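You operate a simulated robot arm through the tools that you are given. There is no shell and no other tool. Be economical: measure what you need, move in short steps, check, and stop when the job is done.

You run a simulated two-armed robot. Do the job below in one go: nothing can be reset, and whatever is moved stays where it is left.

JOB
On the top of the black bench, fold the cloth rag in half and then in half again.

The check looks at the end state, three seconds after you hand in, the way a careful person would. Anything else that was tipped, shoved, dropped, spilled or broken makes it a failure. Flat cloth is picked up by pressing the open fingertips on it (5 to 10 N) and closing them slowly along it; thin cloth reads only 2 to 8 mm in the jaws.

ROBOT AND FRAMES
Two 7-joint arms with two-finger parallel grippers on one trunk, on a base that drives. Base frame: it is fixed to the floor where the robot stands at the start and does not move with it; the origin is under the middle of the robot, x ahead of it, y to its left, z up. Readings come in m, rad, newtons and seconds.
The left shoulder is at the start at [0.07, 0.163, 1.095], the right one opposite. Places, roughly: top of the black bench [0.7, 0.3, 0.8]. Payload 3.43 kg a hand.
The tool frame of a hand sits at the grasp point between the pads (the TCP): z along the fingers, y along the line on which they close. The tips reach 0.034 m beyond it. Largest opening 0.128 m; finger width 0.024, thickness 0.012; the body of the gripper, 0.048 by 0.13 m, starts 0.096 m behind the TCP.
Orientation is that of the tool frame in the base frame, as a unit quaternion [x, y, z, w]. With the fingers straight down and closing along the base's y, the tool's x points along the base's -x, its y along +y and its z along -z.

CONTROLS
- The arms move only by the tool nudge_tool. It takes "left_rows", "right_rows" or both (then of equal length, played together; a hand with none holds still); each is a list of rows, each a list of 7 numbers: the turn, a rotation vector about the base's x, y, z in rad, then the shift along the base's x, y, z in m, then the closure in counts, from 0 (fully open) to 255 (shut). In form: [[wx, wy, wz, tx, ty, tz, jaw], ...]. A call has 1 to 8 rows; each row is the pose to reach, as a shift and turn from the pose commanded when the call began. Rows are played at 5 a second. More than 0.05 m and 0.15 rad between two rows, or a gripper value outside its range, and nothing of the call is played. Where a pose cannot be reached the arm comes as near as it can. A force on the tool above 40 N (or 10 N above the force at the start of the call, whichever is more), or a blocked arm, ends the call early, and 0.2 s more pass. The fingers move at their own pace (about 0.153 m/s each) and stop on an object; they squeeze with about 31 N. The grip force told is the motor's: it shows also when the fingers shut on nothing. Time passes only in rows, and 0.2 s behind the last, so rows that repeat a pose let the fingers close. It gives the time, the measured TCP pose, the force on the tool (base axes), the opening and the grip force at its end, in the units of the frame above (readings bear some noise).
- Cameras (640 x 400 px; columns grow to the right, rows downward): "scene" is now at [0.129, 0.0138, 1.3087]; the picture's right is [0.18, -0.98, 0.00], its down [-0.70, -0.13, -0.70] and it looks along [0.69, 0.13, -0.71] (base axes); focal length 236 px, centre (320, 200). "left" rides on the left gripper at [0.076, 0.011, -0.16] in its tool frame; the picture's right is [-0.15, 0.99, 0.00], its down [-0.88, -0.13, -0.46] and it looks along [-0.45, -0.07, 0.89] (tool axes); focal length 234 px, centre (320, 200). "right" rides on the right gripper at [0.076, -0.011, -0.16] in its tool frame; the picture's right is [0.15, 0.99, 0.00], its down [-0.88, 0.13, -0.46] and it looks along [-0.45, 0.07, 0.89] (tool axes); focal length 234 px, centre (320, 200). There is no depth. A picture from a camera that has moved, and an enlarged one, comes with that camera's place and axes in the base frame and with its lens.
- camera(camera): a new picture of that camera. The clock stands still meanwhile.
- raise_lower(by): slides the trunk up (or, below 0, down) by that many m; the arms and the scene camera ride with it, the base frame stays. It gives what a move gives, with no picture.
- steer(legs): drives the robot by 1 to 6 legs, each [ahead, left, turn to the left] in m, m and rad, along the robot's own axes; the way and the turn of a leg run together, so that a leg with both is an arc; at most 1.5 m and 3.142 rad a leg. The arms and the cameras ride along, it lands a little off, and it stops where it bumps. It gives what a move gives.
- aim_head(pan, tilt): turns the head with the scene camera to pan (to the left, within 1.501 rad either way) and tilt (down, from -0.506 to 1.204), counted from straight ahead of the robot. It gives what a move gives.
- inspect(camera, box): a new picture of the part [left, top, right, bottom] of that camera's present view, enlarged. The clock stands still meanwhile.
- close_job(): hands the job in; it is judged then, once.

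Go step by step. Nothing tells you exact positions but the pictures and the camera data: compare them with the known pose of the tool, close in by small moves and look again before you grip or let go. The budget is 120 turns and 100 pictures, counting those below and the enlarged ones. Unless the task says otherwise, let go and move clear before handing in, and close with one line.

The tools are called after "Call:" as a command line: name --argument value ..., lists and objects as JSON in quotes. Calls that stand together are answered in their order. nudge_tool: Moves the arms, as the interface text tells. Its arguments: {"type":"object","properties":{"left_rows":{"type":"array","items":{"type":"array","items":{"type":"number"}}},"right_rows":{"type":"array","items":{"type":"array","items":{"type":"number"}}}},"required":[]} The other tools are called the same way: raise_lower (by) slides the trunk up or down; steer (legs) drives the base; aim_head (pan, tilt) turns the head that bears the scene camera; camera (camera) takes a picture; inspect (camera, box) takes an enlarged picture of a part of a camera's view; close_job () hands the job in.

At the start:

```text
time_s: 0.0
left_ee_pos: [0.6283, 0.308, 0.9986]
left_ee_rot: [0.0, 1.0, 0.0, 0.0]
left_wrist_force: [0.8, -0.3, -0.4]
left_gripper_width: 0.128
left_finger_force: 0.0
right_ee_pos: [0.6044, -0.251, 1.0914]
right_ee_rot: [0.001, 1.0, 0.0, 0.0]
right_wrist_force: [-0.3, -0.9, 0.6]
right_gripper_width: 0.1278
right_finger_force: 0.1
trunk travel left (down, up): [-0.575, 0.365]
robot x, y, heading: [0.0023, -0.0016, -0.001]
head pan, tilt: [0.185, 0.794]
```

scene: 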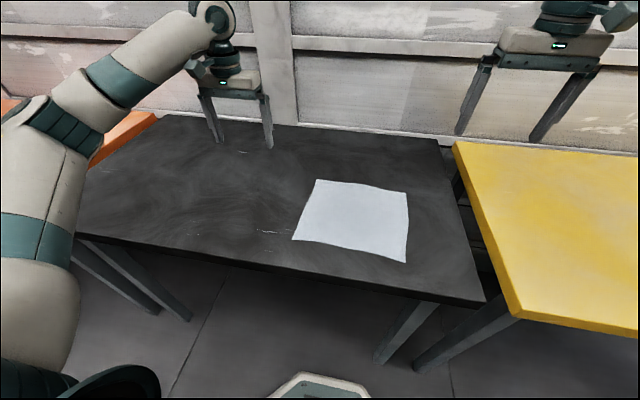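
right: 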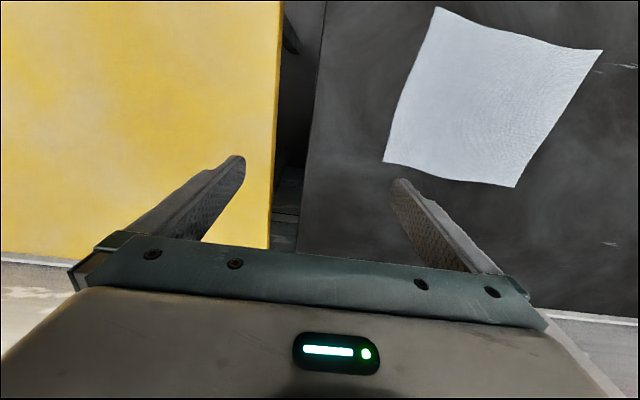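
left: 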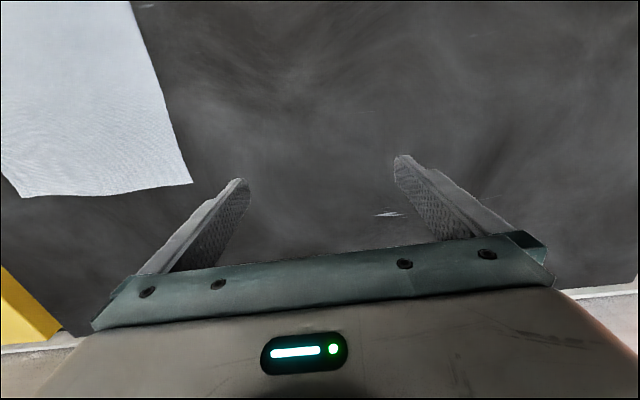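

The white cloth lies flat, with corners at about (0.71,0.13), (0.70,-0.16), (0.45,-0.14) and (0.47,0.15). I plan to fold the near edge over to the far edge with both hands, starting by turning the grippers to close along x above the near corners.

Call:
nudge_tool --left_rows '[[0, 0, -0.145, -0.01, -0.02, 0, 150], [0, 0, -0.29, -0.03, -0.045, 0, 150], [0, 0, -0.435, -0.05, -0.07, 0, 150], [0, 0, -0.58, -0.07, -0.095, 0, 150], [0, 0, -0.725, -0.09, -0.12, 0, 150], [0, 0, -0.87, -0.11, -0.145, 0, 150], [0, 0, -1.015, -0.13, -0.165, 0, 150], [0, 0, -1.16, -0.15, -0.18, 0, 150]]' --right_rows '[[0, 0, 0.145, -0.01, 0.015, -0.01, 150], [0, 0, 0.29, -0.03, 0.03, -0.025, 150], [0, 0, 0.435, -0.05, 0.045, -0.04, 150], [0, 0, 0.58, -0.07, 0.06, -0.055, 150], [0, 0, 0.725, -0.09, 0.08, -0.07, 150], [0, 0, 0.87, -0.11, 0.1, -0.08, 150], [0, 0, 1.015, -0.125, 0.115, -0.09, 150], [0, 0, 1.16, -0.14, 0.13, -0.1, 150]]'

```text
time_s: 1.8
left_ee_pos: [0.4763, 0.1273, 0.9974]
left_ee_rot: [0.549, 0.836, 0.0, 0.0]
left_wrist_force: [0.1, 0.3, -0.1]
left_gripper_width: 0.0528
left_finger_force: 0.0
right_ee_pos: [0.4645, -0.1213, 0.9924]
right_ee_rot: [-0.548, 0.836, 0.0, 0.0]
right_wrist_force: [0.0, -0.2, -0.2]
right_gripper_width: 0.0526
right_finger_force: 0.0
trunk travel left (down, up): [-0.575, 0.365]
robot x, y, heading: [-0.0015, -0.0001, 0.002]
head pan, tilt: [0.185, 0.794]
```

Both hands followed well. Next I finish the turn and lower them a little, then look from close by.

Call:
nudge_tool --left_rows '[[0, 0, -0.14, 0, 0, -0.03, 170], [0, 0, -0.28, 0, 0, -0.06, 170], [0, 0, -0.41, 0, 0, -0.09, 170], [0, 0, -0.41, 0, 0, -0.1, 170]]' --right_rows '[[0, 0, 0.14, 0, 0, -0.03, 170], [0, 0, 0.28, 0, 0, -0.06, 170], [0, 0, 0.41, 0, 0, -0.085, 170], [0, 0, 0.41, 0, 0, -0.095, 170]]'

Call:
camera --camera "left"

Call:
camera --camera "right"

Call:
camera --camera "scene"

```text
time_s: 2.8
left_ee_pos: [0.4767, 0.1296, 0.899]
left_ee_rot: [0.707, 0.707, -0.001, 0.0]
left_wrist_force: [-0.2, 0.6, -0.2]
left_gripper_width: 0.0426
left_finger_force: 0.1
right_ee_pos: [0.4466, -0.1111, 0.9038]
right_ee_rot: [-0.703, 0.711, -0.009, 0.01]
right_wrist_force: [-0.3, -0.4, 0.0]
right_gripper_width: 0.0424
right_finger_force: 0.2
right hand out of reach, approached as far as the arm can: row 3, 4
trunk travel left (down, up): [-0.575, 0.365]
robot x, y, heading: [-0.0003, 0.0, -0.005]
head pan, tilt: [0.185, 0.794]
```

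```text
96 pictures are left
camera left: at [0.4872, 0.206, 1.0587], right [0.99, -0.15, 0.0], down [-0.13, -0.88, 0.46], along [-0.07, -0.45, -0.89], focal length 234 px, centre (320, 200)
```

left: 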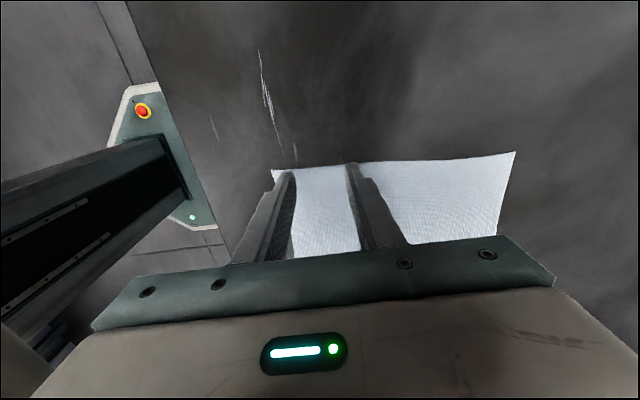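

```text
95 pictures are left
camera right: at [0.4505, -0.188, 1.0636], right [-0.99, -0.14, -0.03], down [-0.13, 0.88, 0.45], along [-0.04, 0.45, -0.89], focal length 234 px, centre (320, 200)
```

right: 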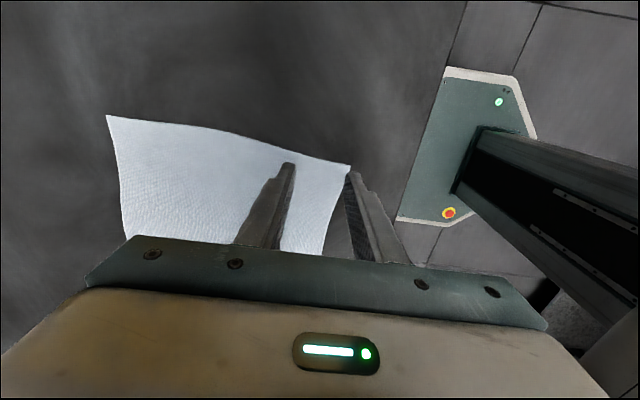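

```text
94 pictures are left
camera scene: at [0.1276, 0.015, 1.3088], right [0.18, -0.98, 0.0], down [-0.7, -0.13, -0.7], along [0.69, 0.13, -0.71], focal length 236 px, centre (320, 200)
```

scene: 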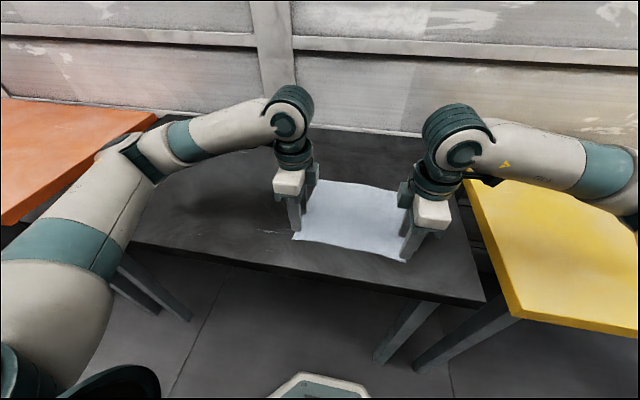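

Comparing the views puts the bench top at z≈0.85, so the near edge is at x≈0.425, too close for the right arm. I'll raise the hands and back the robot up 0.1 m.

Call:
nudge_tool --left_rows '[[0, 0, 0, 0, 0, 0.04, 170], [0, 0, 0, 0, 0, 0.06, 170]]' --right_rows '[[0, 0, 0, 0.01, 0, 0.04, 170], [0, 0, 0, 0.02, 0, 0.06, 170]]'

Call:
steer --legs '[[-0.1, 0, 0]]'

```text
time_s: 3.4
left_ee_pos: [0.4774, 0.1257, 0.9585]
left_ee_rot: [0.707, 0.707, 0.002, -0.001]
left_wrist_force: [0.8, -0.6, 0.3]
left_gripper_width: 0.0423
left_finger_force: 0.0
right_ee_pos: [0.4561, -0.1094, 0.9628]
right_ee_rot: [-0.705, 0.709, 0.0, 0.001]
right_wrist_force: [0.3, -0.4, -0.1]
right_gripper_width: 0.0424
right_finger_force: 0.1
right hand out of reach, approached as far as the arm can: row 1, 2
trunk travel left (down, up): [-0.575, 0.365]
robot x, y, heading: [0.0041, 0.0017, -0.001]
head pan, tilt: [0.185, 0.794]
```

```text
time_s: 4.5
left_ee_pos: [0.3776, 0.1293, 0.9585]
left_ee_rot: [0.706, 0.708, 0.0, 0.0]
left_wrist_force: [-0.4, 0.6, 1.0]
left_gripper_width: 0.0428
left_finger_force: 0.0
right_ee_pos: [0.3546, -0.1066, 0.9629]
right_ee_rot: [-0.704, 0.71, 0.001, 0.0]
right_wrist_force: [-0.3, 0.1, 1.0]
right_gripper_width: 0.0428
right_finger_force: 0.1
trunk travel left (down, up): [-0.575, 0.365]
robot x, y, heading: [-0.1038, 0.0014, 0.001]
head pan, tilt: [0.185, 0.794]
```

The base backed up about 0.1 m. Now I bring both hands over the near edge, just above the cloth, with the jaws nearly shut.

Call:
nudge_tool --left_rows '[[0, 0, 0, 0.035, -0.005, 0, 203], [0, 0, 0, 0.072, -0.011, -0.02, 203], [0, 0, 0, 0.072, -0.011, -0.05, 203], [0, 0, 0, 0.072, -0.011, -0.05, 203]]' --right_rows '[[0, 0, 0, 0.04, 0.002, 0, 203], [0, 0, 0, 0.085, 0.005, -0.02, 203], [0, 0, 0, 0.085, 0.005, -0.055, 203], [0, 0, 0, 0.085, 0.005, -0.055, 203]]'

Call:
camera --camera "left"

Call:
camera --camera "right"

Call:
inspect --camera "scene" --box '[220, 100, 480, 262]'

```text
time_s: 5.5
left_ee_pos: [0.4505, 0.1173, 0.9076]
left_ee_rot: [0.707, 0.708, 0.0, -0.001]
left_wrist_force: [0.0, -0.9, 0.3]
left_gripper_width: 0.0261
left_finger_force: 0.0
right_ee_pos: [0.3559, -0.0792, 0.9164]
right_ee_rot: [0.708, -0.706, 0.007, -0.004]
right_wrist_force: [-0.4, -0.5, -0.3]
right_gripper_width: 0.0261
right_finger_force: 0.1
right hand out of reach, approached as far as the arm can: row 1, 2, 3, 4
trunk travel left (down, up): [-0.575, 0.365]
robot x, y, heading: [-0.102, 0.0006, -0.005]
head pan, tilt: [0.185, 0.794]
```

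```text
93 pictures are left
camera left: at [0.4599, 0.1927, 1.0679], right [0.99, -0.15, 0.0], down [-0.13, -0.88, 0.45], along [-0.07, -0.45, -0.89], focal length 234 px, centre (320, 200)
```

left: 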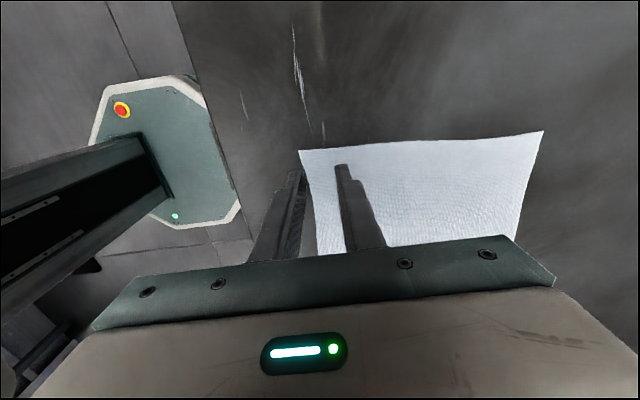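

```text
92 pictures are left
camera right: at [0.3645, -0.1552, 1.0766], right [-0.99, -0.15, -0.01], down [-0.14, 0.88, 0.45], along [-0.05, 0.45, -0.89], focal length 234 px, centre (320, 200)
```

right: 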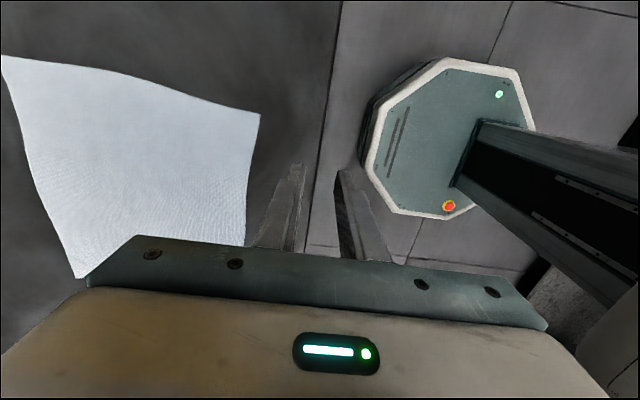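

```text
2.46 times, centred on (350, 181) of scene
camera zoom: at [0.0281, 0.0126, 1.3087], right [0.18, -0.98, 0.0], down [-0.7, -0.13, -0.7], along [0.69, 0.13, -0.71], focal length 580 px, centre (246, 247)
```

zoom: 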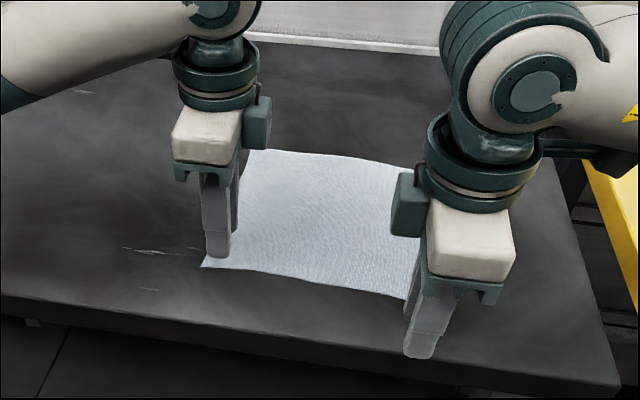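

The left hand is well placed, but the right arm is stuck, probably at a wrist limit in this turned pose. I'll raise it and turn it back a bit to see if it frees.

Call:
nudge_tool --right_rows '[[0, 0, -0.14, 0, 0, 0.03, 203], [0, 0, -0.28, 0, 0, 0.06, 203], [0, 0, -0.42, 0, 0, 0.06, 203], [0, 0, -0.42, 0, 0, 0.06, 203]]'

```text
time_s: 6.5
left_ee_pos: [0.4481, 0.1171, 0.9086]
left_ee_rot: [0.706, 0.708, 0.0, 0.0]
left_wrist_force: [0.5, -0.2, 1.0]
left_gripper_width: 0.026
left_finger_force: 0.1
right_ee_pos: [0.3564, -0.0767, 0.9774]
right_ee_rot: [-0.541, 0.841, 0.0, -0.001]
right_wrist_force: [-0.2, 0.3, -0.9]
right_gripper_width: 0.026
right_finger_force: 0.0
trunk travel left (down, up): [-0.575, 0.365]
robot x, y, heading: [-0.1006, -0.0006, -0.003]
head pan, tilt: [0.185, 0.794]
```

It freed up, so I'll turn the right hand the other way round (to -90°) to reach the same closing direction away from the limit.

Call:
nudge_tool --right_rows '[[0, 0, -0.145, 0.02, -0.01, 0.01, 203], [0, 0, -0.29, 0.04, -0.02, 0.01, 203], [0, 0, -0.435, 0.06, -0.03, 0.01, 203], [0, 0, -0.58, 0.085, -0.04, 0.01, 203], [0, 0, -0.725, 0.085, -0.04, 0.01, 203], [0, 0, -0.87, 0.085, -0.04, 0.01, 203], [0, 0, -1.015, 0.085, -0.04, 0.01, 203], [0, 0, -1.16, 0.085, -0.04, 0.01, 203]]'

Call:
nudge_tool --right_rows '[[0, 0, -0.145, 0, 0, 0, 203], [0, 0, -0.29, 0, 0, 0, 203], [0, 0, -0.435, 0, 0, 0, 203], [0, 0, -0.58, 0, 0, 0, 203], [0, 0, -0.725, 0, 0, 0, 203], [0, 0, -0.87, 0, 0, 0, 203], [0, 0, -1.015, 0, 0, 0, 203], [0, 0, -1.16, 0, 0, 0, 203]]'

Call:
nudge_tool --right_rows '[[0, 0, -0.14, 0, 0, 0, 203], [0, 0, -0.28, 0, 0, 0, 203], [0, 0, -0.385, 0, 0, 0, 203]]'

```text
time_s: 8.3
left_ee_pos: [0.4484, 0.1183, 0.9057]
left_ee_rot: [0.707, 0.707, 0.0, 0.0]
left_wrist_force: [0.9, 0.6, 0.3]
left_gripper_width: 0.026
left_finger_force: 0.1
right_ee_pos: [0.4415, -0.1173, 0.9868]
right_ee_rot: [0.009, 1.0, 0.0, 0.0]
right_wrist_force: [-0.6, -0.1, 0.1]
right_gripper_width: 0.0259
right_finger_force: 0.0
trunk travel left (down, up): [-0.575, 0.365]
robot x, y, heading: [-0.098, 0.0033, -0.001]
head pan, tilt: [0.185, 0.794]
```

```text
time_s: 10.2
left_ee_pos: [0.4496, 0.1187, 0.9074]
left_ee_rot: [0.707, 0.708, 0.0, 0.0]
left_wrist_force: [0.2, 0.4, 0.0]
left_gripper_width: 0.0262
left_finger_force: 0.1
right_ee_pos: [0.4407, -0.1165, 0.9867]
right_ee_rot: [0.556, 0.831, 0.0, 0.001]
right_wrist_force: [0.6, 0.5, 0.8]
right_gripper_width: 0.0261
right_finger_force: 0.0
trunk travel left (down, up): [-0.575, 0.365]
robot x, y, heading: [-0.1058, -0.002, -0.007]
head pan, tilt: [0.185, 0.794]
```

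```text
time_s: 10.9
left_ee_pos: [0.4496, 0.1175, 0.9069]
left_ee_rot: [0.706, 0.708, 0.0, 0.0]
left_wrist_force: [0.3, 0.6, 0.1]
left_gripper_width: 0.0261
left_finger_force: 0.0
right_ee_pos: [0.4417, -0.1176, 0.9865]
right_ee_rot: [0.705, 0.709, 0.0, 0.0]
right_wrist_force: [-0.2, 0.3, 0.1]
right_gripper_width: 0.0261
right_finger_force: 0.1
trunk travel left (down, up): [-0.575, 0.365]
robot x, y, heading: [-0.0981, -0.0043, 0.004]
head pan, tilt: [0.185, 0.794]
```

Turned without trouble. Now I lower the right hand to just above its corner and check.

Call:
nudge_tool --right_rows '[[0, 0, 0, 0, 0.008, -0.04, 203], [0, 0, 0, 0, 0.014, -0.08, 203], [0, 0, 0, 0, 0.014, -0.08, 203]]'

Call:
camera --camera "right"

Call:
inspect --camera "scene" --box '[220, 100, 480, 262]'

```text
time_s: 11.8
left_ee_pos: [0.4483, 0.1185, 0.9078]
left_ee_rot: [0.707, 0.707, 0.0, 0.0]
left_wrist_force: [-0.3, 0.0, 0.7]
left_gripper_width: 0.026
left_finger_force: 0.1
right_ee_pos: [0.4414, -0.1021, 0.9041]
right_ee_rot: [0.703, 0.711, 0.0, 0.0]
right_wrist_force: [0.7, 0.2, -0.1]
right_gripper_width: 0.0258
right_finger_force: 0.0
trunk travel left (down, up): [-0.575, 0.365]
robot x, y, heading: [-0.0988, 0.0004, -0.002]
head pan, tilt: [0.185, 0.794]
```

```text
90 pictures are left
camera right: at [0.4287, -0.0283, 1.0644], right [0.99, 0.16, 0.0], down [0.14, -0.88, 0.46], along [0.07, -0.45, -0.89], focal length 234 px, centre (320, 200)
```

right: 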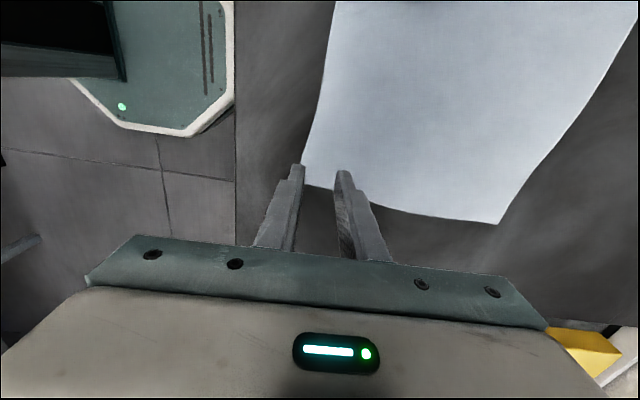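

```text
2.46 times, centred on (350, 181) of scene
camera zoom: at [0.0279, 0.0139, 1.3087], right [0.18, -0.98, 0.0], down [-0.7, -0.13, -0.7], along [0.69, 0.13, -0.71], focal length 580 px, centre (246, 247)
```

zoom: 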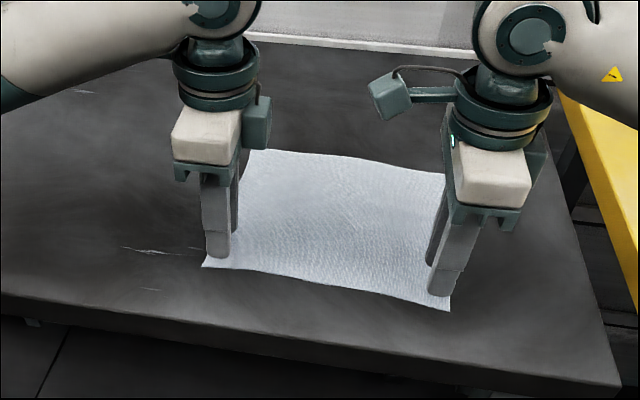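

Both hands straddle the near corners correctly, each about 18 mm inside the edge. I lower them toward contact in small steps.

Call:
nudge_tool --left_rows '[[0, 0, 0, 0, 0, -0.012, 203], [0, 0, 0, 0, 0, -0.02, 203], [0, 0, 0, 0, 0, -0.022, 203]]' --right_rows '[[0, 0, 0, 0, 0, -0.01, 203], [0, 0, 0, 0, 0, -0.017, 203], [0, 0, 0, 0, 0, -0.019, 203]]'

```text
time_s: 12.6
left_ee_pos: [0.4501, 0.1181, 0.8849]
left_ee_rot: [0.706, 0.708, 0.0, 0.0]
left_wrist_force: [-0.1, 0.3, 0.9]
left_gripper_width: 0.0261
left_finger_force: 0.1
right_ee_pos: [0.441, -0.1029, 0.887]
right_ee_rot: [0.704, 0.711, 0.0, 0.0]
right_wrist_force: [-0.6, -0.2, 0.9]
right_gripper_width: 0.026
right_finger_force: 0.0
trunk travel left (down, up): [-0.575, 0.365]
robot x, y, heading: [-0.0967, 0.0001, -0.002]
head pan, tilt: [0.185, 0.794]
```

Call:
nudge_tool --left_rows '[[0, 0, 0, 0, 0, -0.001, 203], [0, 0, 0, 0, 0, -0.002, 203]]' --right_rows '[[0, 0, 0, 0, 0, -0.002, 203], [0, 0, 0, 0, 0, -0.003, 203]]'

```text
time_s: 13.2
left_ee_pos: [0.4488, 0.1182, 0.8851]
left_ee_rot: [0.707, 0.708, 0.001, 0.0]
left_wrist_force: [0.8, -0.8, 7.8]
left_gripper_width: 0.026
left_finger_force: 0.0
right_ee_pos: [0.4415, -0.1034, 0.8846]
right_ee_rot: [0.704, 0.711, 0.002, -0.001]
right_wrist_force: [1.1, 0.1, 6.3]
right_gripper_width: 0.026
right_finger_force: 0.1
trunk travel left (down, up): [-0.575, 0.365]
robot x, y, heading: [-0.1004, 0.0005, -0.001]
head pan, tilt: [0.185, 0.794]
```

Both hands press with 6–8 N. Now I close slowly along the cloth.

Call:
nudge_tool --left_rows '[[0, 0, 0, 0, 0, 0, 210], [0, 0, 0, 0, 0, 0, 217], [0, 0, 0, 0, 0, 0, 224], [0, 0, 0, 0, 0, 0, 231], [0, 0, 0, 0, 0, 0, 238], [0, 0, 0, 0, 0, 0, 245], [0, 0, 0, 0, 0, 0, 255], [0, 0, 0, 0, 0, 0, 255]]' --right_rows '[[0, 0, 0, 0, 0, 0, 210], [0, 0, 0, 0, 0, 0, 217], [0, 0, 0, 0, 0, 0, 224], [0, 0, 0, 0, 0, 0, 231], [0, 0, 0, 0, 0, 0, 238], [0, 0, 0, 0, 0, 0, 245], [0, 0, 0, 0, 0, 0, 255], [0, 0, 0, 0, 0, 0, 255]]'

Call:
inspect --camera "scene" --box '[220, 100, 480, 262]'

Call:
inspect --camera "right" --box '[220, 100, 420, 250]'

```text
time_s: 14.9
left_ee_pos: [0.4483, 0.1172, 0.8842]
left_ee_rot: [0.706, 0.708, 0.001, 0.001]
left_wrist_force: [-0.4, -1.2, 16.1]
left_gripper_width: 0.0016
left_finger_force: 31.0
right_ee_pos: [0.4388, -0.1026, 0.8858]
right_ee_rot: [0.703, 0.711, 0.001, 0.001]
right_wrist_force: [-0.6, 0.8, 8.2]
right_gripper_width: 0.0018
right_finger_force: 30.6
trunk travel left (down, up): [-0.575, 0.365]
robot x, y, heading: [-0.1011, -0.0016, 0.002]
head pan, tilt: [0.185, 0.794]
```

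```text
2.46 times, centred on (350, 181) of scene
camera zoom: at [0.0259, 0.0136, 1.309], right [0.18, -0.98, 0.0], down [-0.7, -0.13, -0.7], along [0.69, 0.13, -0.71], focal length 580 px, centre (246, 247)
```

zoom: 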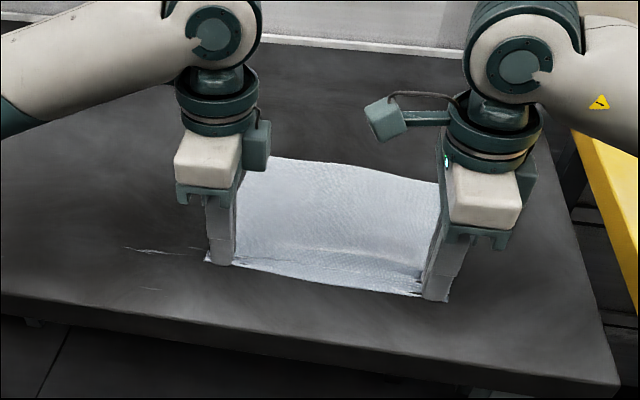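

```text
2.67 times, centred on (320, 175) of right
camera zoom: at [0.4268, -0.0287, 1.0447], right [0.99, 0.16, 0.0], down [0.14, -0.88, 0.46], along [0.07, -0.45, -0.89], focal length 624 px, centre (320, 267)
```

zoom: 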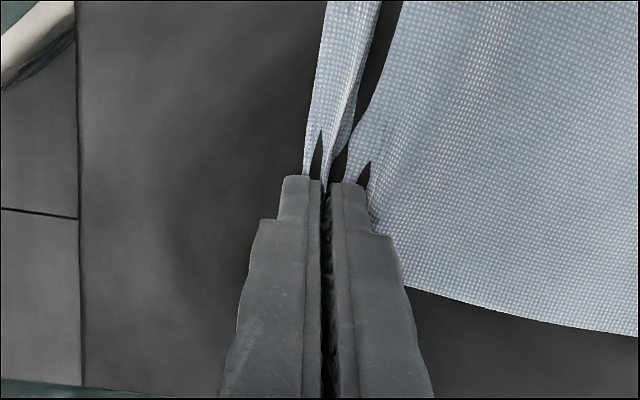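

A fold of cloth is pinched in both jaws. Now I lift along the first half of an arc, starting to tilt the hands, and check that the cloth follows.

Call:
nudge_tool --left_rows '[[0, 0.058, 0, 0.005, 0, 0.022, 255], [0, 0.117, 0, 0.016, -0.001, 0.042, 255], [0, 0.175, 0, 0.033, -0.002, 0.06, 255], [0, 0.233, 0, 0.053, -0.003, 0.073, 255], [0, 0.29, 0, 0.077, -0.004, 0.081, 255], [0, 0.35, 0, 0.103, -0.005, 0.083, 255]]' --right_rows '[[0, 0.058, 0, 0.005, 0, 0.022, 255], [0, 0.117, 0, 0.016, -0.001, 0.042, 255], [0, 0.175, 0, 0.033, -0.002, 0.06, 255], [0, 0.233, 0, 0.053, -0.003, 0.073, 255], [0, 0.29, 0, 0.077, -0.004, 0.081, 255], [0, 0.35, 0, 0.103, -0.005, 0.083, 255]]'

Call:
inspect --camera "scene" --box '[200, 80, 480, 255]'

```text
time_s: 16.4
left_ee_pos: [0.5532, 0.1122, 0.9671]
left_ee_rot: [0.696, 0.697, -0.124, -0.123]
left_wrist_force: [0.4, -0.2, -0.9]
left_gripper_width: 0.0017
left_finger_force: 31.4
right_ee_pos: [0.5452, -0.1086, 0.9661]
right_ee_rot: [0.692, 0.7, -0.123, -0.126]
right_wrist_force: [0.0, -0.1, 0.4]
right_gripper_width: 0.0019
right_finger_force: 31.0
trunk travel left (down, up): [-0.575, 0.365]
robot x, y, heading: [-0.101, -0.0007, -0.003]
head pan, tilt: [0.185, 0.794]
```

```text
2.29 times, centred on (340, 168) of scene
camera zoom: at [0.0293, 0.0136, 1.3084], right [0.18, -0.98, 0.0], down [-0.7, -0.13, -0.7], along [0.69, 0.13, -0.71], focal length 538 px, centre (274, 274)
```

zoom: 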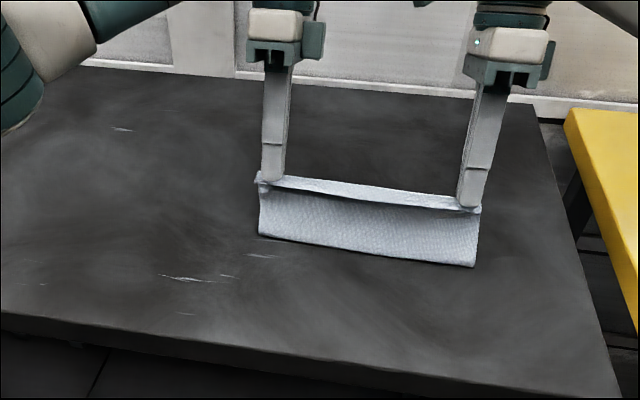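

The cloth hangs evenly from both hands with its crease near x≈0.537. I continue down the second half of the arc, stopping just short of the far edge.

Call:
nudge_tool --left_rows '[[0, 0.058, 0, 0.025, -0.001, -0.004, 255], [0, 0.117, 0, 0.049, -0.002, -0.013, 255], [0, 0.175, 0, 0.069, -0.003, -0.0275, 255], [0, 0.233, 0, 0.0855, -0.004, -0.045, 255], [0, 0.29, 0, 0.096, -0.005, -0.062, 255]]' --right_rows '[[0, 0.058, 0, 0.025, -0.001, -0.004, 255], [0, 0.117, 0, 0.049, -0.002, -0.013, 255], [0, 0.175, 0, 0.069, -0.003, -0.0275, 255], [0, 0.233, 0, 0.0855, -0.004, -0.045, 255], [0, 0.29, 0, 0.096, -0.005, -0.062, 255]]'

Call:
inspect --camera "scene" --box '[200, 80, 480, 255]'

Call:
camera --camera "left"

Call:
camera --camera "right"

```text
time_s: 17.6
left_ee_pos: [0.5844, 0.1168, 0.9029]
left_ee_rot: [0.673, 0.669, -0.224, -0.22]
left_wrist_force: [-0.5, -4.3, 0.7]
left_gripper_width: 0.0016
left_finger_force: 31.2
left hand out of reach, approached as far as the arm can: row 3, 4, 5
right_ee_pos: [0.5788, -0.1053, 0.9144]
right_ee_rot: [0.67, 0.672, -0.222, -0.224]
right_wrist_force: [0.7, 4.2, 0.3]
right_gripper_width: 0.0019
right_finger_force: 30.4
right hand out of reach, approached as far as the arm can: row 3, 4, 5
trunk travel left (down, up): [-0.575, 0.365]
robot x, y, heading: [-0.103, -0.0048, -0.003]
head pan, tilt: [0.185, 0.794]
```

```text
2.29 times, centred on (340, 168) of scene
camera zoom: at [0.0294, 0.0157, 1.3085], right [0.18, -0.98, 0.0], down [-0.7, -0.13, -0.7], along [0.69, 0.13, -0.71], focal length 538 px, centre (274, 274)
```

zoom: 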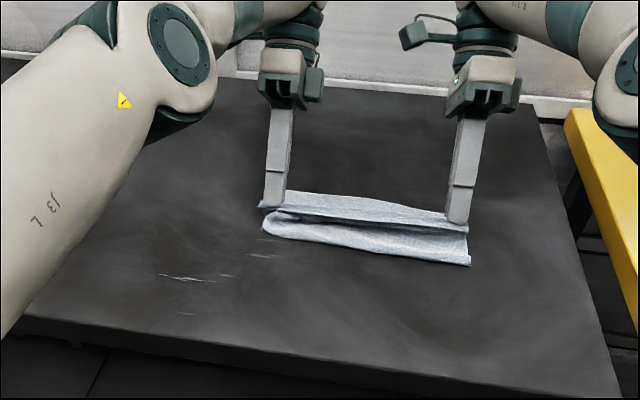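

```text
84 pictures are left
camera left: at [0.6876, 0.1926, 1.0245], right [0.79, -0.15, -0.59], down [0.17, -0.88, 0.45], along [-0.58, -0.45, -0.67], focal length 234 px, centre (320, 200)
```

left: 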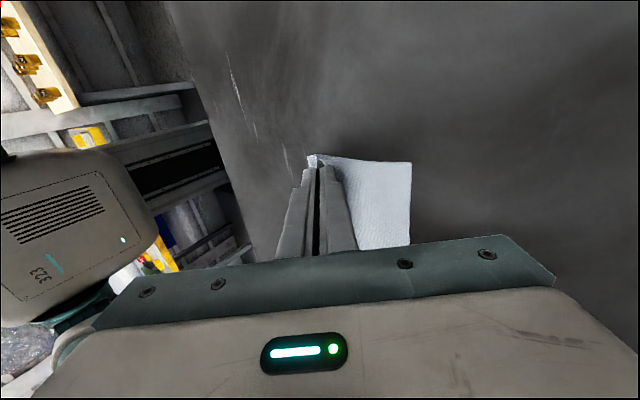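

```text
83 pictures are left
camera right: at [0.6643, -0.0334, 1.0494], right [0.79, 0.15, -0.59], down [0.38, -0.88, 0.28], along [-0.48, -0.45, -0.75], focal length 234 px, centre (320, 200)
```

right: 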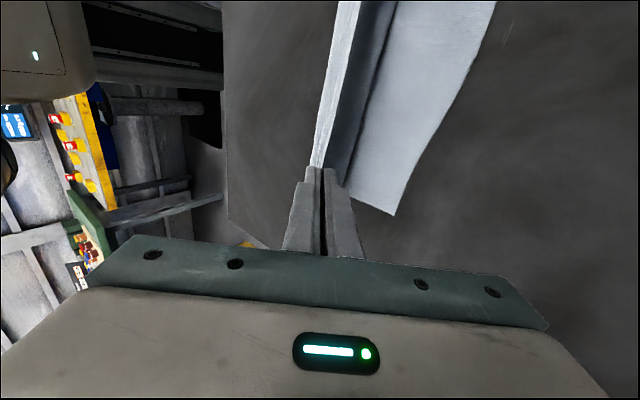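

The tilted arms ran out of reach at x≈0.58. Driving the base forward about 6 cm carries both hands straight toward the far edge.

Call:
steer --legs '[[0.06, 0, 0]]'

Call:
inspect --camera "scene" --box '[200, 80, 480, 255]'

```text
time_s: 18.5
left_ee_pos: [0.642, 0.1161, 0.9033]
left_ee_rot: [0.671, 0.672, -0.222, -0.222]
left_wrist_force: [0.8, -7.9, 0.4]
left_gripper_width: 0.0019
left_finger_force: 30.9
right_ee_pos: [0.6368, -0.1089, 0.914]
right_ee_rot: [0.67, 0.672, -0.221, -0.225]
right_wrist_force: [1.1, 7.8, -0.7]
right_gripper_width: 0.0017
right_finger_force: 30.5
trunk travel left (down, up): [-0.575, 0.365]
robot x, y, heading: [-0.0434, 0.0009, 0.002]
head pan, tilt: [0.185, 0.794]
```

```text
2.29 times, centred on (340, 168) of scene
camera zoom: at [0.0883, 0.0136, 1.3086], right [0.18, -0.98, 0.0], down [-0.7, -0.13, -0.7], along [0.69, 0.13, -0.71], focal length 538 px, centre (274, 274)
```

zoom: 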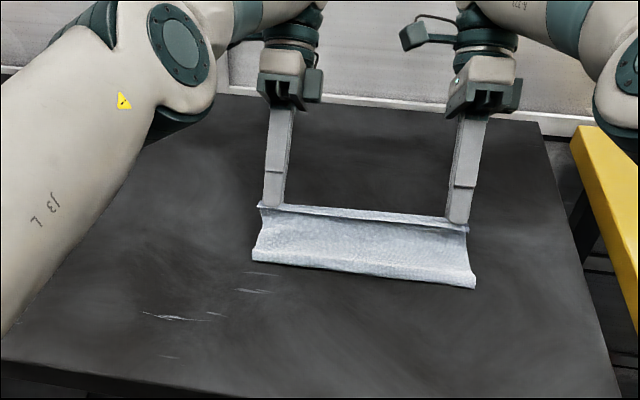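

Both hands are at the far edge, with a slight sideways stretch of about 8 N. I'll relax that, then check the far edges from the wrist cameras before laying it down.

Call:
nudge_tool --left_rows '[[0, 0, 0, 0, -0.004, -0.006, 255], [0, 0, 0, 0, -0.004, -0.006, 255]]' --right_rows '[[0, 0, 0, 0, 0.003, -0.016, 255], [0, 0, 0, 0, 0.003, -0.016, 255]]'

Call:
camera --camera "left"

Call:
camera --camera "right"

```text
time_s: 19.1
left_ee_pos: [0.6418, 0.113, 0.8967]
left_ee_rot: [0.671, 0.672, -0.222, -0.222]
left_wrist_force: [0.1, -0.5, -0.7]
left_gripper_width: 0.0017
left_finger_force: 31.5
right_ee_pos: [0.6379, -0.1043, 0.9001]
right_ee_rot: [0.669, 0.672, -0.223, -0.224]
right_wrist_force: [0.5, 1.3, 0.6]
right_gripper_width: 0.0018
right_finger_force: 31.3
trunk travel left (down, up): [-0.575, 0.365]
robot x, y, heading: [-0.042, 0.0008, -0.0]
head pan, tilt: [0.185, 0.794]
```

```text
81 pictures are left
camera left: at [0.746, 0.1886, 1.0189], right [0.79, -0.15, -0.59], down [0.17, -0.88, 0.44], along [-0.58, -0.45, -0.67], focal length 234 px, centre (320, 200)
```

left: 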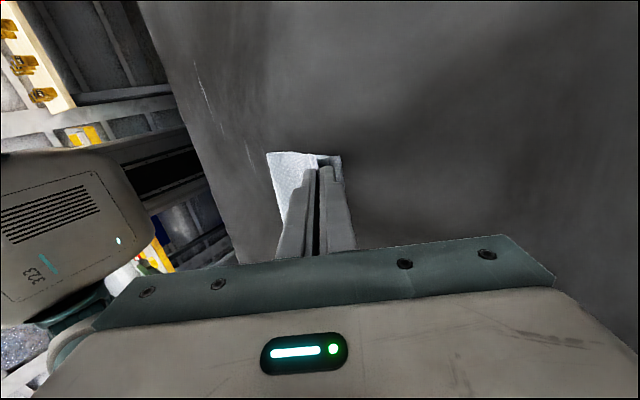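

```text
80 pictures are left
camera right: at [0.7227, -0.0314, 1.034], right [0.79, 0.15, -0.59], down [0.38, -0.88, 0.28], along [-0.48, -0.45, -0.75], focal length 234 px, centre (320, 200)
```

right: 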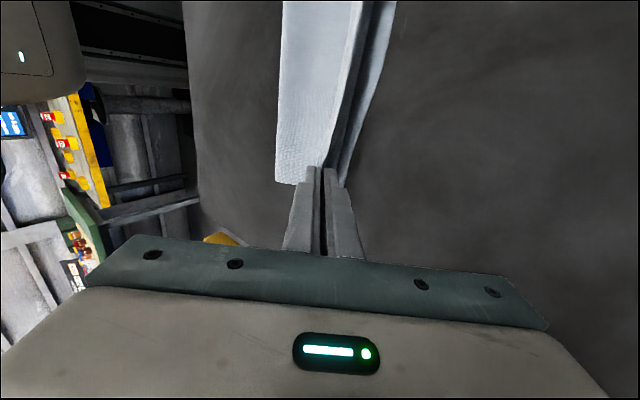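

The crease is at about x≈0.536, as intended. Now I lower the tips to the cloth.

Call:
nudge_tool --left_rows '[[0, 0, 0, 0, 0, -0.005, 255], [0, 0, 0, 0, 0, -0.009, 255], [0, 0, 0, 0, 0, -0.009, 255]]' --right_rows '[[0, 0, 0, 0, 0, -0.005, 255], [0, 0, 0, 0, 0, -0.012, 255], [0, 0, 0, 0, 0, -0.012, 255]]'

Call:
inspect --camera "left" --box '[220, 110, 420, 250]'

Call:
inspect --camera "right" --box '[220, 0, 480, 180]'

```text
time_s: 19.9
left_ee_pos: [0.6426, 0.1121, 0.8881]
left_ee_rot: [0.672, 0.671, -0.221, -0.222]
left_wrist_force: [-0.3, 0.5, -0.5]
left_gripper_width: 0.0018
left_finger_force: 31.2
right_ee_pos: [0.6371, -0.105, 0.8872]
right_ee_rot: [0.67, 0.672, -0.222, -0.225]
right_wrist_force: [0.0, 0.7, 0.0]
right_gripper_width: 0.0016
right_finger_force: 31.3
trunk travel left (down, up): [-0.575, 0.365]
robot x, y, heading: [-0.0399, -0.0023, 0.0]
head pan, tilt: [0.185, 0.794]
```

```text
2.86 times, centred on (320, 180) of left
camera zoom: at [0.7457, 0.1885, 1.0104], right [0.8, -0.15, -0.59], down [0.17, -0.88, 0.44], along [-0.58, -0.45, -0.68], focal length 669 px, centre (320, 257)
```

zoom: 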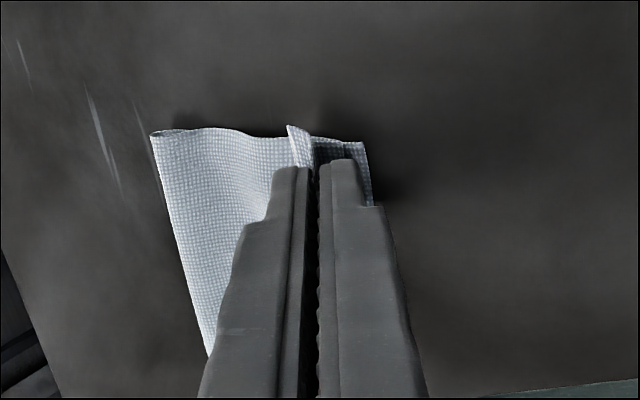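

```text
2.22 times, centred on (350, 90) of right
camera zoom: at [0.7223, -0.0318, 1.0223], right [0.79, 0.15, -0.59], down [0.38, -0.88, 0.28], along [-0.48, -0.45, -0.75], focal length 520 px, centre (253, 444)
```

zoom: 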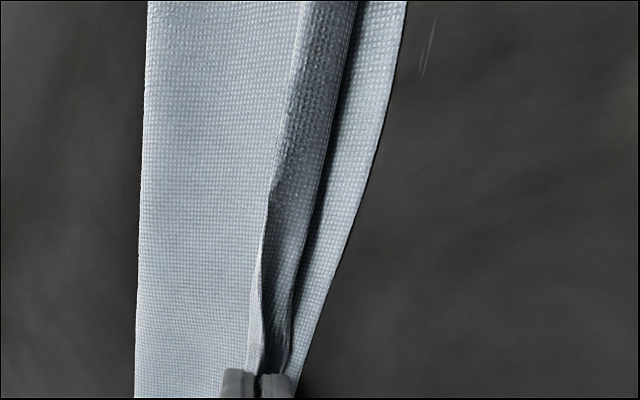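

The far edge is at about x≈0.637, so the top layer would overhang by about 1 cm. I'll shift both hands back 12 mm, then open gently.

Call:
nudge_tool --left_rows '[[0, 0, 0, -0.006, 0, -0.001, 255], [0, 0, 0, -0.012, 0, -0.002, 255], [0, 0, 0, -0.012, 0, -0.002, 255], [0, 0, 0, -0.012, 0, -0.002, 245], [0, 0, 0, -0.012, 0, -0.001, 238], [0, 0, 0, -0.012, 0, -0.001, 230], [0, 0, 0, -0.012, 0, -0.001, 230]]' --right_rows '[[0, 0, 0, -0.006, 0, -0.001, 255], [0, 0, 0, -0.012, 0, -0.002, 255], [0, 0, 0, -0.012, 0, -0.002, 255], [0, 0, 0, -0.012, 0, -0.002, 245], [0, 0, 0, -0.012, 0, -0.001, 238], [0, 0, 0, -0.012, 0, -0.001, 230], [0, 0, 0, -0.012, 0, -0.001, 230]]'

Call:
inspect --camera "left" --box '[220, 110, 420, 250]'

Call:
inspect --camera "right" --box '[220, 40, 480, 220]'

```text
time_s: 21.5
left_ee_pos: [0.6286, 0.1124, 0.8892]
left_ee_rot: [0.671, 0.672, -0.221, -0.221]
left_wrist_force: [0.3, -0.9, 5.3]
left_gripper_width: 0.011
left_finger_force: 0.1
right_ee_pos: [0.6232, -0.1058, 0.887]
right_ee_rot: [0.67, 0.672, -0.221, -0.224]
right_wrist_force: [-0.9, 0.8, 11.3]
right_gripper_width: 0.0085
right_finger_force: 0.1
trunk travel left (down, up): [-0.575, 0.365]
robot x, y, heading: [-0.0394, 0.0032, -0.001]
head pan, tilt: [0.185, 0.794]
```

```text
2.86 times, centred on (320, 180) of left
camera zoom: at [0.7325, 0.1883, 1.0108], right [0.8, -0.15, -0.59], down [0.17, -0.88, 0.44], along [-0.58, -0.45, -0.68], focal length 669 px, centre (320, 257)
```

zoom: 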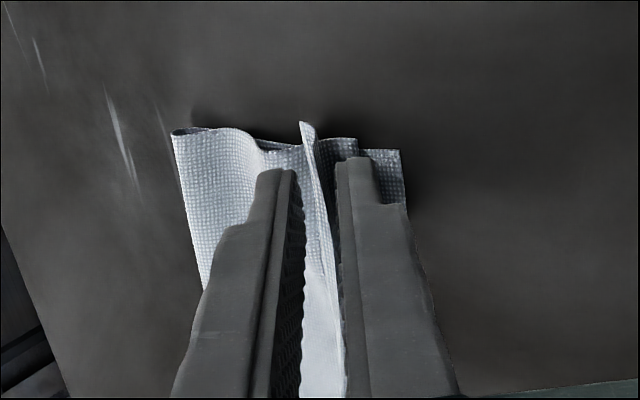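

```text
2.22 times, centred on (350, 130) of right
camera zoom: at [0.709, -0.0318, 1.0226], right [0.79, 0.15, -0.59], down [0.38, -0.88, 0.28], along [-0.48, -0.45, -0.76], focal length 520 px, centre (253, 356)
```

zoom: 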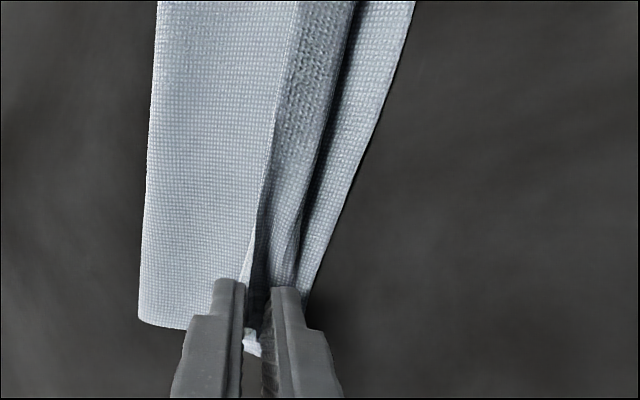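

The jaws are open and the fold is released. I withdraw both hands backward along the finger direction and look at the result.

Call:
nudge_tool --left_rows '[[0, 0, 0, 0.002, 0, 0.003, 225], [0, 0, 0, 0.018, 0, 0.024, 225], [0, 0, 0, 0.024, 0, 0.06, 225], [0, 0, 0, 0.024, 0, 0.1, 225]]' --right_rows '[[0, 0, 0, 0.002, 0, 0.003, 225], [0, 0, 0, 0.018, 0, 0.024, 225], [0, 0, 0, 0.024, 0, 0.06, 225], [0, 0, 0, 0.024, 0, 0.1, 225]]'

Call:
camera --camera "scene"

Call:
inspect --camera "right" --box '[180, 0, 480, 200]'

Call:
inspect --camera "left" --box '[180, 0, 480, 200]'

```text
time_s: 22.5
left_ee_pos: [0.6286, 0.1169, 0.9831]
left_ee_rot: [0.671, 0.673, -0.22, -0.22]
left_wrist_force: [-0.3, 0.6, 0.4]
left_gripper_width: 0.0148
left_finger_force: 0.1
left hand out of reach, approached as far as the arm can: row 2, 3, 4
right_ee_pos: [0.6256, -0.1088, 0.9806]
right_ee_rot: [0.67, 0.672, -0.22, -0.224]
right_wrist_force: [-0.4, 1.3, 1.4]
right_gripper_width: 0.0151
right_finger_force: 0.0
right hand out of reach, approached as far as the arm can: row 2, 3, 4
trunk travel left (down, up): [-0.575, 0.365]
robot x, y, heading: [-0.0453, -0.0003, -0.003]
head pan, tilt: [0.185, 0.794]
```

```text
75 pictures are left
camera scene: at [0.0855, 0.014, 1.3087], right [0.18, -0.98, 0.0], down [-0.7, -0.13, -0.7], along [0.69, 0.13, -0.71], focal length 236 px, centre (320, 200)
```

scene: 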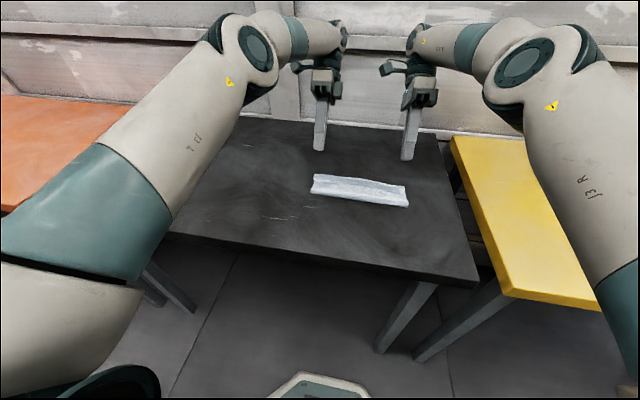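

```text
2.00 times, centred on (330, 100) of right
camera zoom: at [0.7112, -0.0351, 1.1162], right [0.79, 0.15, -0.59], down [0.38, -0.88, 0.28], along [-0.48, -0.45, -0.76], focal length 468 px, centre (300, 400)
```

zoom: 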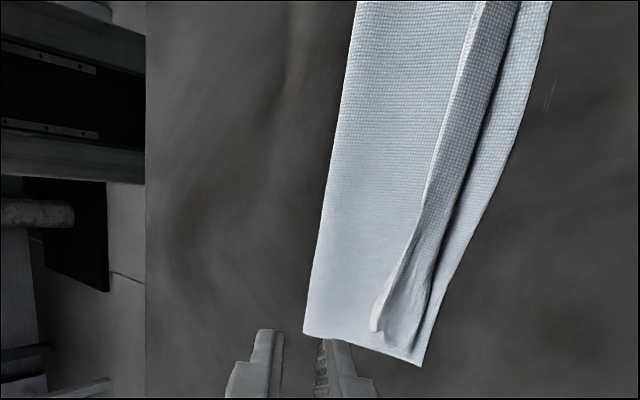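

```text
2.00 times, centred on (330, 100) of left
camera zoom: at [0.7305, 0.1926, 1.1043], right [0.8, -0.15, -0.59], down [0.17, -0.88, 0.45], along [-0.58, -0.45, -0.68], focal length 468 px, centre (300, 400)
```

zoom: 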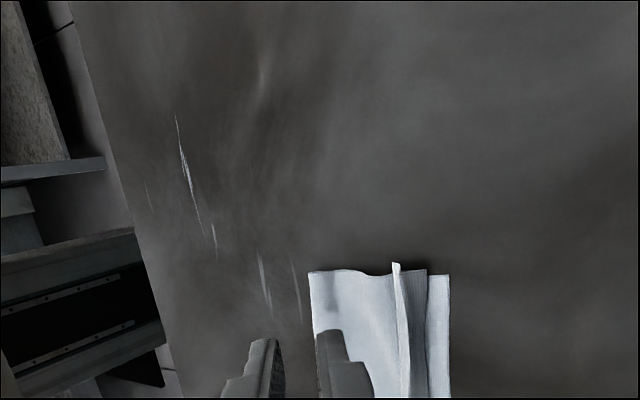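

The fold has taken, but the gripped edge stands as a small flap turned back toward me. I'll straighten the hands, put the closed fingertips behind the flap, and sweep it over toward the far edge.

Call:
nudge_tool --left_rows '[[0, -0.13, 0, -0.01, 0, 0, 255], [0, -0.26, 0, -0.02, 0, 0, 255], [0, -0.39, 0, -0.035, -0.005, 0, 255], [0, -0.52, 0, -0.05, -0.01, 0, 255], [0, -0.64, 0, -0.06, -0.015, 0, 255], [0, -0.64, 0, -0.06, -0.015, -0.04, 255], [0, -0.64, 0, -0.06, -0.015, -0.075, 255]]' --right_rows '[[0, -0.13, 0, -0.01, 0, 0, 255], [0, -0.26, 0, -0.02, 0, 0, 255], [0, -0.39, 0, -0.035, 0.005, 0, 255], [0, -0.52, 0, -0.05, 0.01, 0, 255], [0, -0.64, 0, -0.06, 0.01, 0, 255], [0, -0.64, 0, -0.06, 0.01, -0.04, 255], [0, -0.64, 0, -0.06, 0.01, -0.073, 255]]'

Call:
inspect --camera "scene" --box '[260, 120, 460, 245]'

Call:
inspect --camera "left" --box '[220, 50, 480, 230]'

Call:
inspect --camera "right" --box '[220, 50, 480, 230]'

```text
time_s: 24.1
left_ee_pos: [0.5695, 0.1012, 0.9049]
left_ee_rot: [0.707, 0.707, 0.001, 0.001]
left_wrist_force: [0.6, 0.1, 0.6]
left_gripper_width: 0.0002
left_finger_force: 31.6
right_ee_pos: [0.5694, -0.0971, 0.9078]
right_ee_rot: [0.705, 0.709, 0.001, -0.002]
right_wrist_force: [-0.9, 0.5, -0.2]
right_gripper_width: 0.0001
right_finger_force: 31.1
trunk travel left (down, up): [-0.575, 0.365]
robot x, y, heading: [-0.0398, 0.0002, 0.0]
head pan, tilt: [0.185, 0.794]
```

```text
3.20 times, centred on (360, 182) of scene
camera zoom: at [0.0879, 0.0137, 1.3088], right [0.18, -0.98, 0.0], down [-0.7, -0.13, -0.7], along [0.69, 0.13, -0.71], focal length 754 px, centre (192, 256)
```

zoom: 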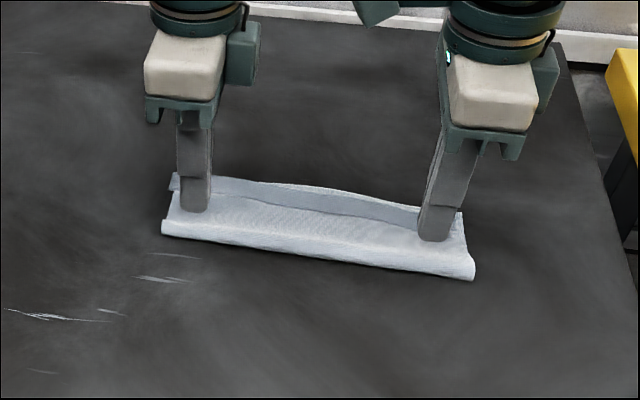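

```text
2.22 times, centred on (350, 140) of left
camera zoom: at [0.5795, 0.1772, 1.0657], right [0.99, -0.14, 0.0], down [-0.13, -0.88, 0.46], along [-0.06, -0.45, -0.89], focal length 520 px, centre (253, 333)
```

zoom: 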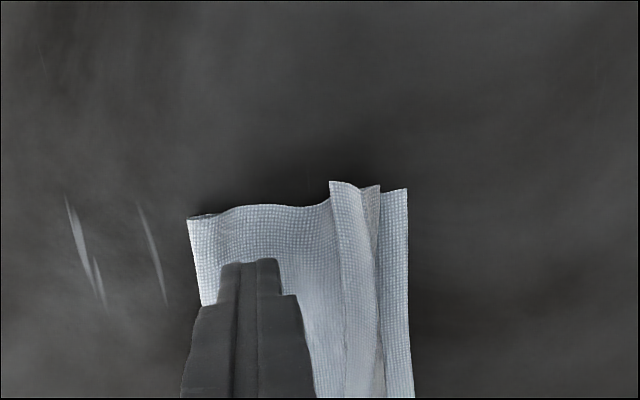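

```text
2.22 times, centred on (350, 140) of right
camera zoom: at [0.5569, -0.0239, 1.0669], right [0.99, 0.15, 0.0], down [0.13, -0.88, 0.45], along [0.07, -0.45, -0.89], focal length 520 px, centre (253, 333)
```

zoom: 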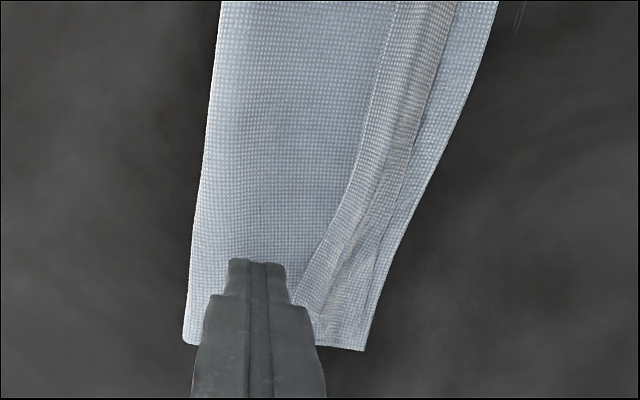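

The fingertips are behind the flap on both sides. I lower to just above the top layer and sweep forward.

Call:
nudge_tool --left_rows '[[0, 0, 0, 0, 0, -0.012, 255], [0, 0, 0, 0.015, 0, -0.012, 255], [0, 0, 0, 0.03, 0, -0.012, 255], [0, 0, 0, 0.045, 0, -0.012, 255], [0, 0, 0, 0.06, 0, -0.013, 255], [0, 0, 0, 0.075, 0, -0.014, 255], [0, 0, 0, 0.09, 0, -0.014, 255]]' --right_rows '[[0, 0, 0, 0, 0, -0.015, 255], [0, 0, 0, 0.015, 0, -0.015, 255], [0, 0, 0, 0.03, 0, -0.015, 255], [0, 0, 0, 0.045, 0, -0.015, 255], [0, 0, 0, 0.06, 0, -0.016, 255], [0, 0, 0, 0.075, 0, -0.017, 255], [0, 0, 0, 0.09, 0, -0.017, 255]]'

Call:
inspect --camera "scene" --box '[260, 120, 460, 245]'

Call:
inspect --camera "left" --box '[120, 50, 420, 250]'

Call:
inspect --camera "right" --box '[120, 50, 420, 250]'

```text
time_s: 25.7
left_ee_pos: [0.6609, 0.1006, 0.8921]
left_ee_rot: [0.707, 0.708, 0.001, 0.001]
left_wrist_force: [0.6, -0.5, 0.6]
left_gripper_width: 0.0
left_finger_force: 30.9
right_ee_pos: [0.6586, -0.0994, 0.8898]
right_ee_rot: [0.706, 0.709, 0.001, -0.001]
right_wrist_force: [-0.9, 0.7, -0.8]
right_gripper_width: 0.0002
right_finger_force: 31.3
trunk travel left (down, up): [-0.575, 0.365]
robot x, y, heading: [-0.0419, -0.0015, 0.006]
head pan, tilt: [0.185, 0.794]
```

```text
3.20 times, centred on (360, 182) of scene
camera zoom: at [0.0881, 0.0137, 1.3086], right [0.18, -0.98, 0.0], down [-0.7, -0.13, -0.7], along [0.69, 0.13, -0.71], focal length 754 px, centre (192, 256)
```

zoom: 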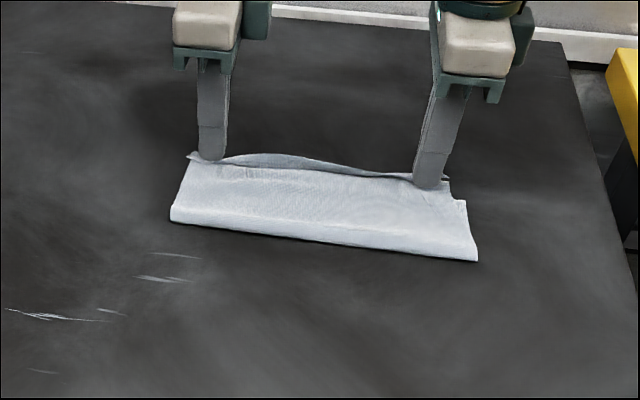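

```text
2.00 times, centred on (270, 150) of left
camera zoom: at [0.6702, 0.1768, 1.0513], right [0.99, -0.15, 0.0], down [-0.13, -0.88, 0.46], along [-0.07, -0.45, -0.89], focal length 468 px, centre (420, 300)
```

zoom: 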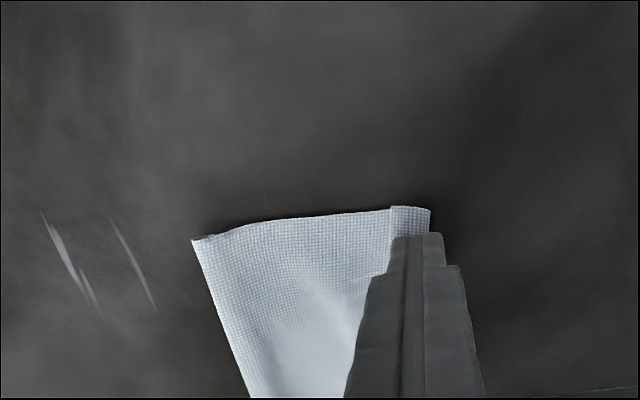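

```text
2.00 times, centred on (270, 150) of right
camera zoom: at [0.6471, -0.0251, 1.0501], right [0.99, 0.15, 0.0], down [0.13, -0.88, 0.45], along [0.07, -0.45, -0.89], focal length 468 px, centre (420, 300)
```

zoom: 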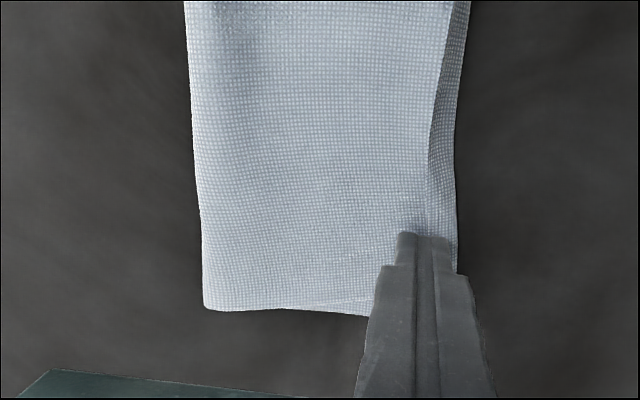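

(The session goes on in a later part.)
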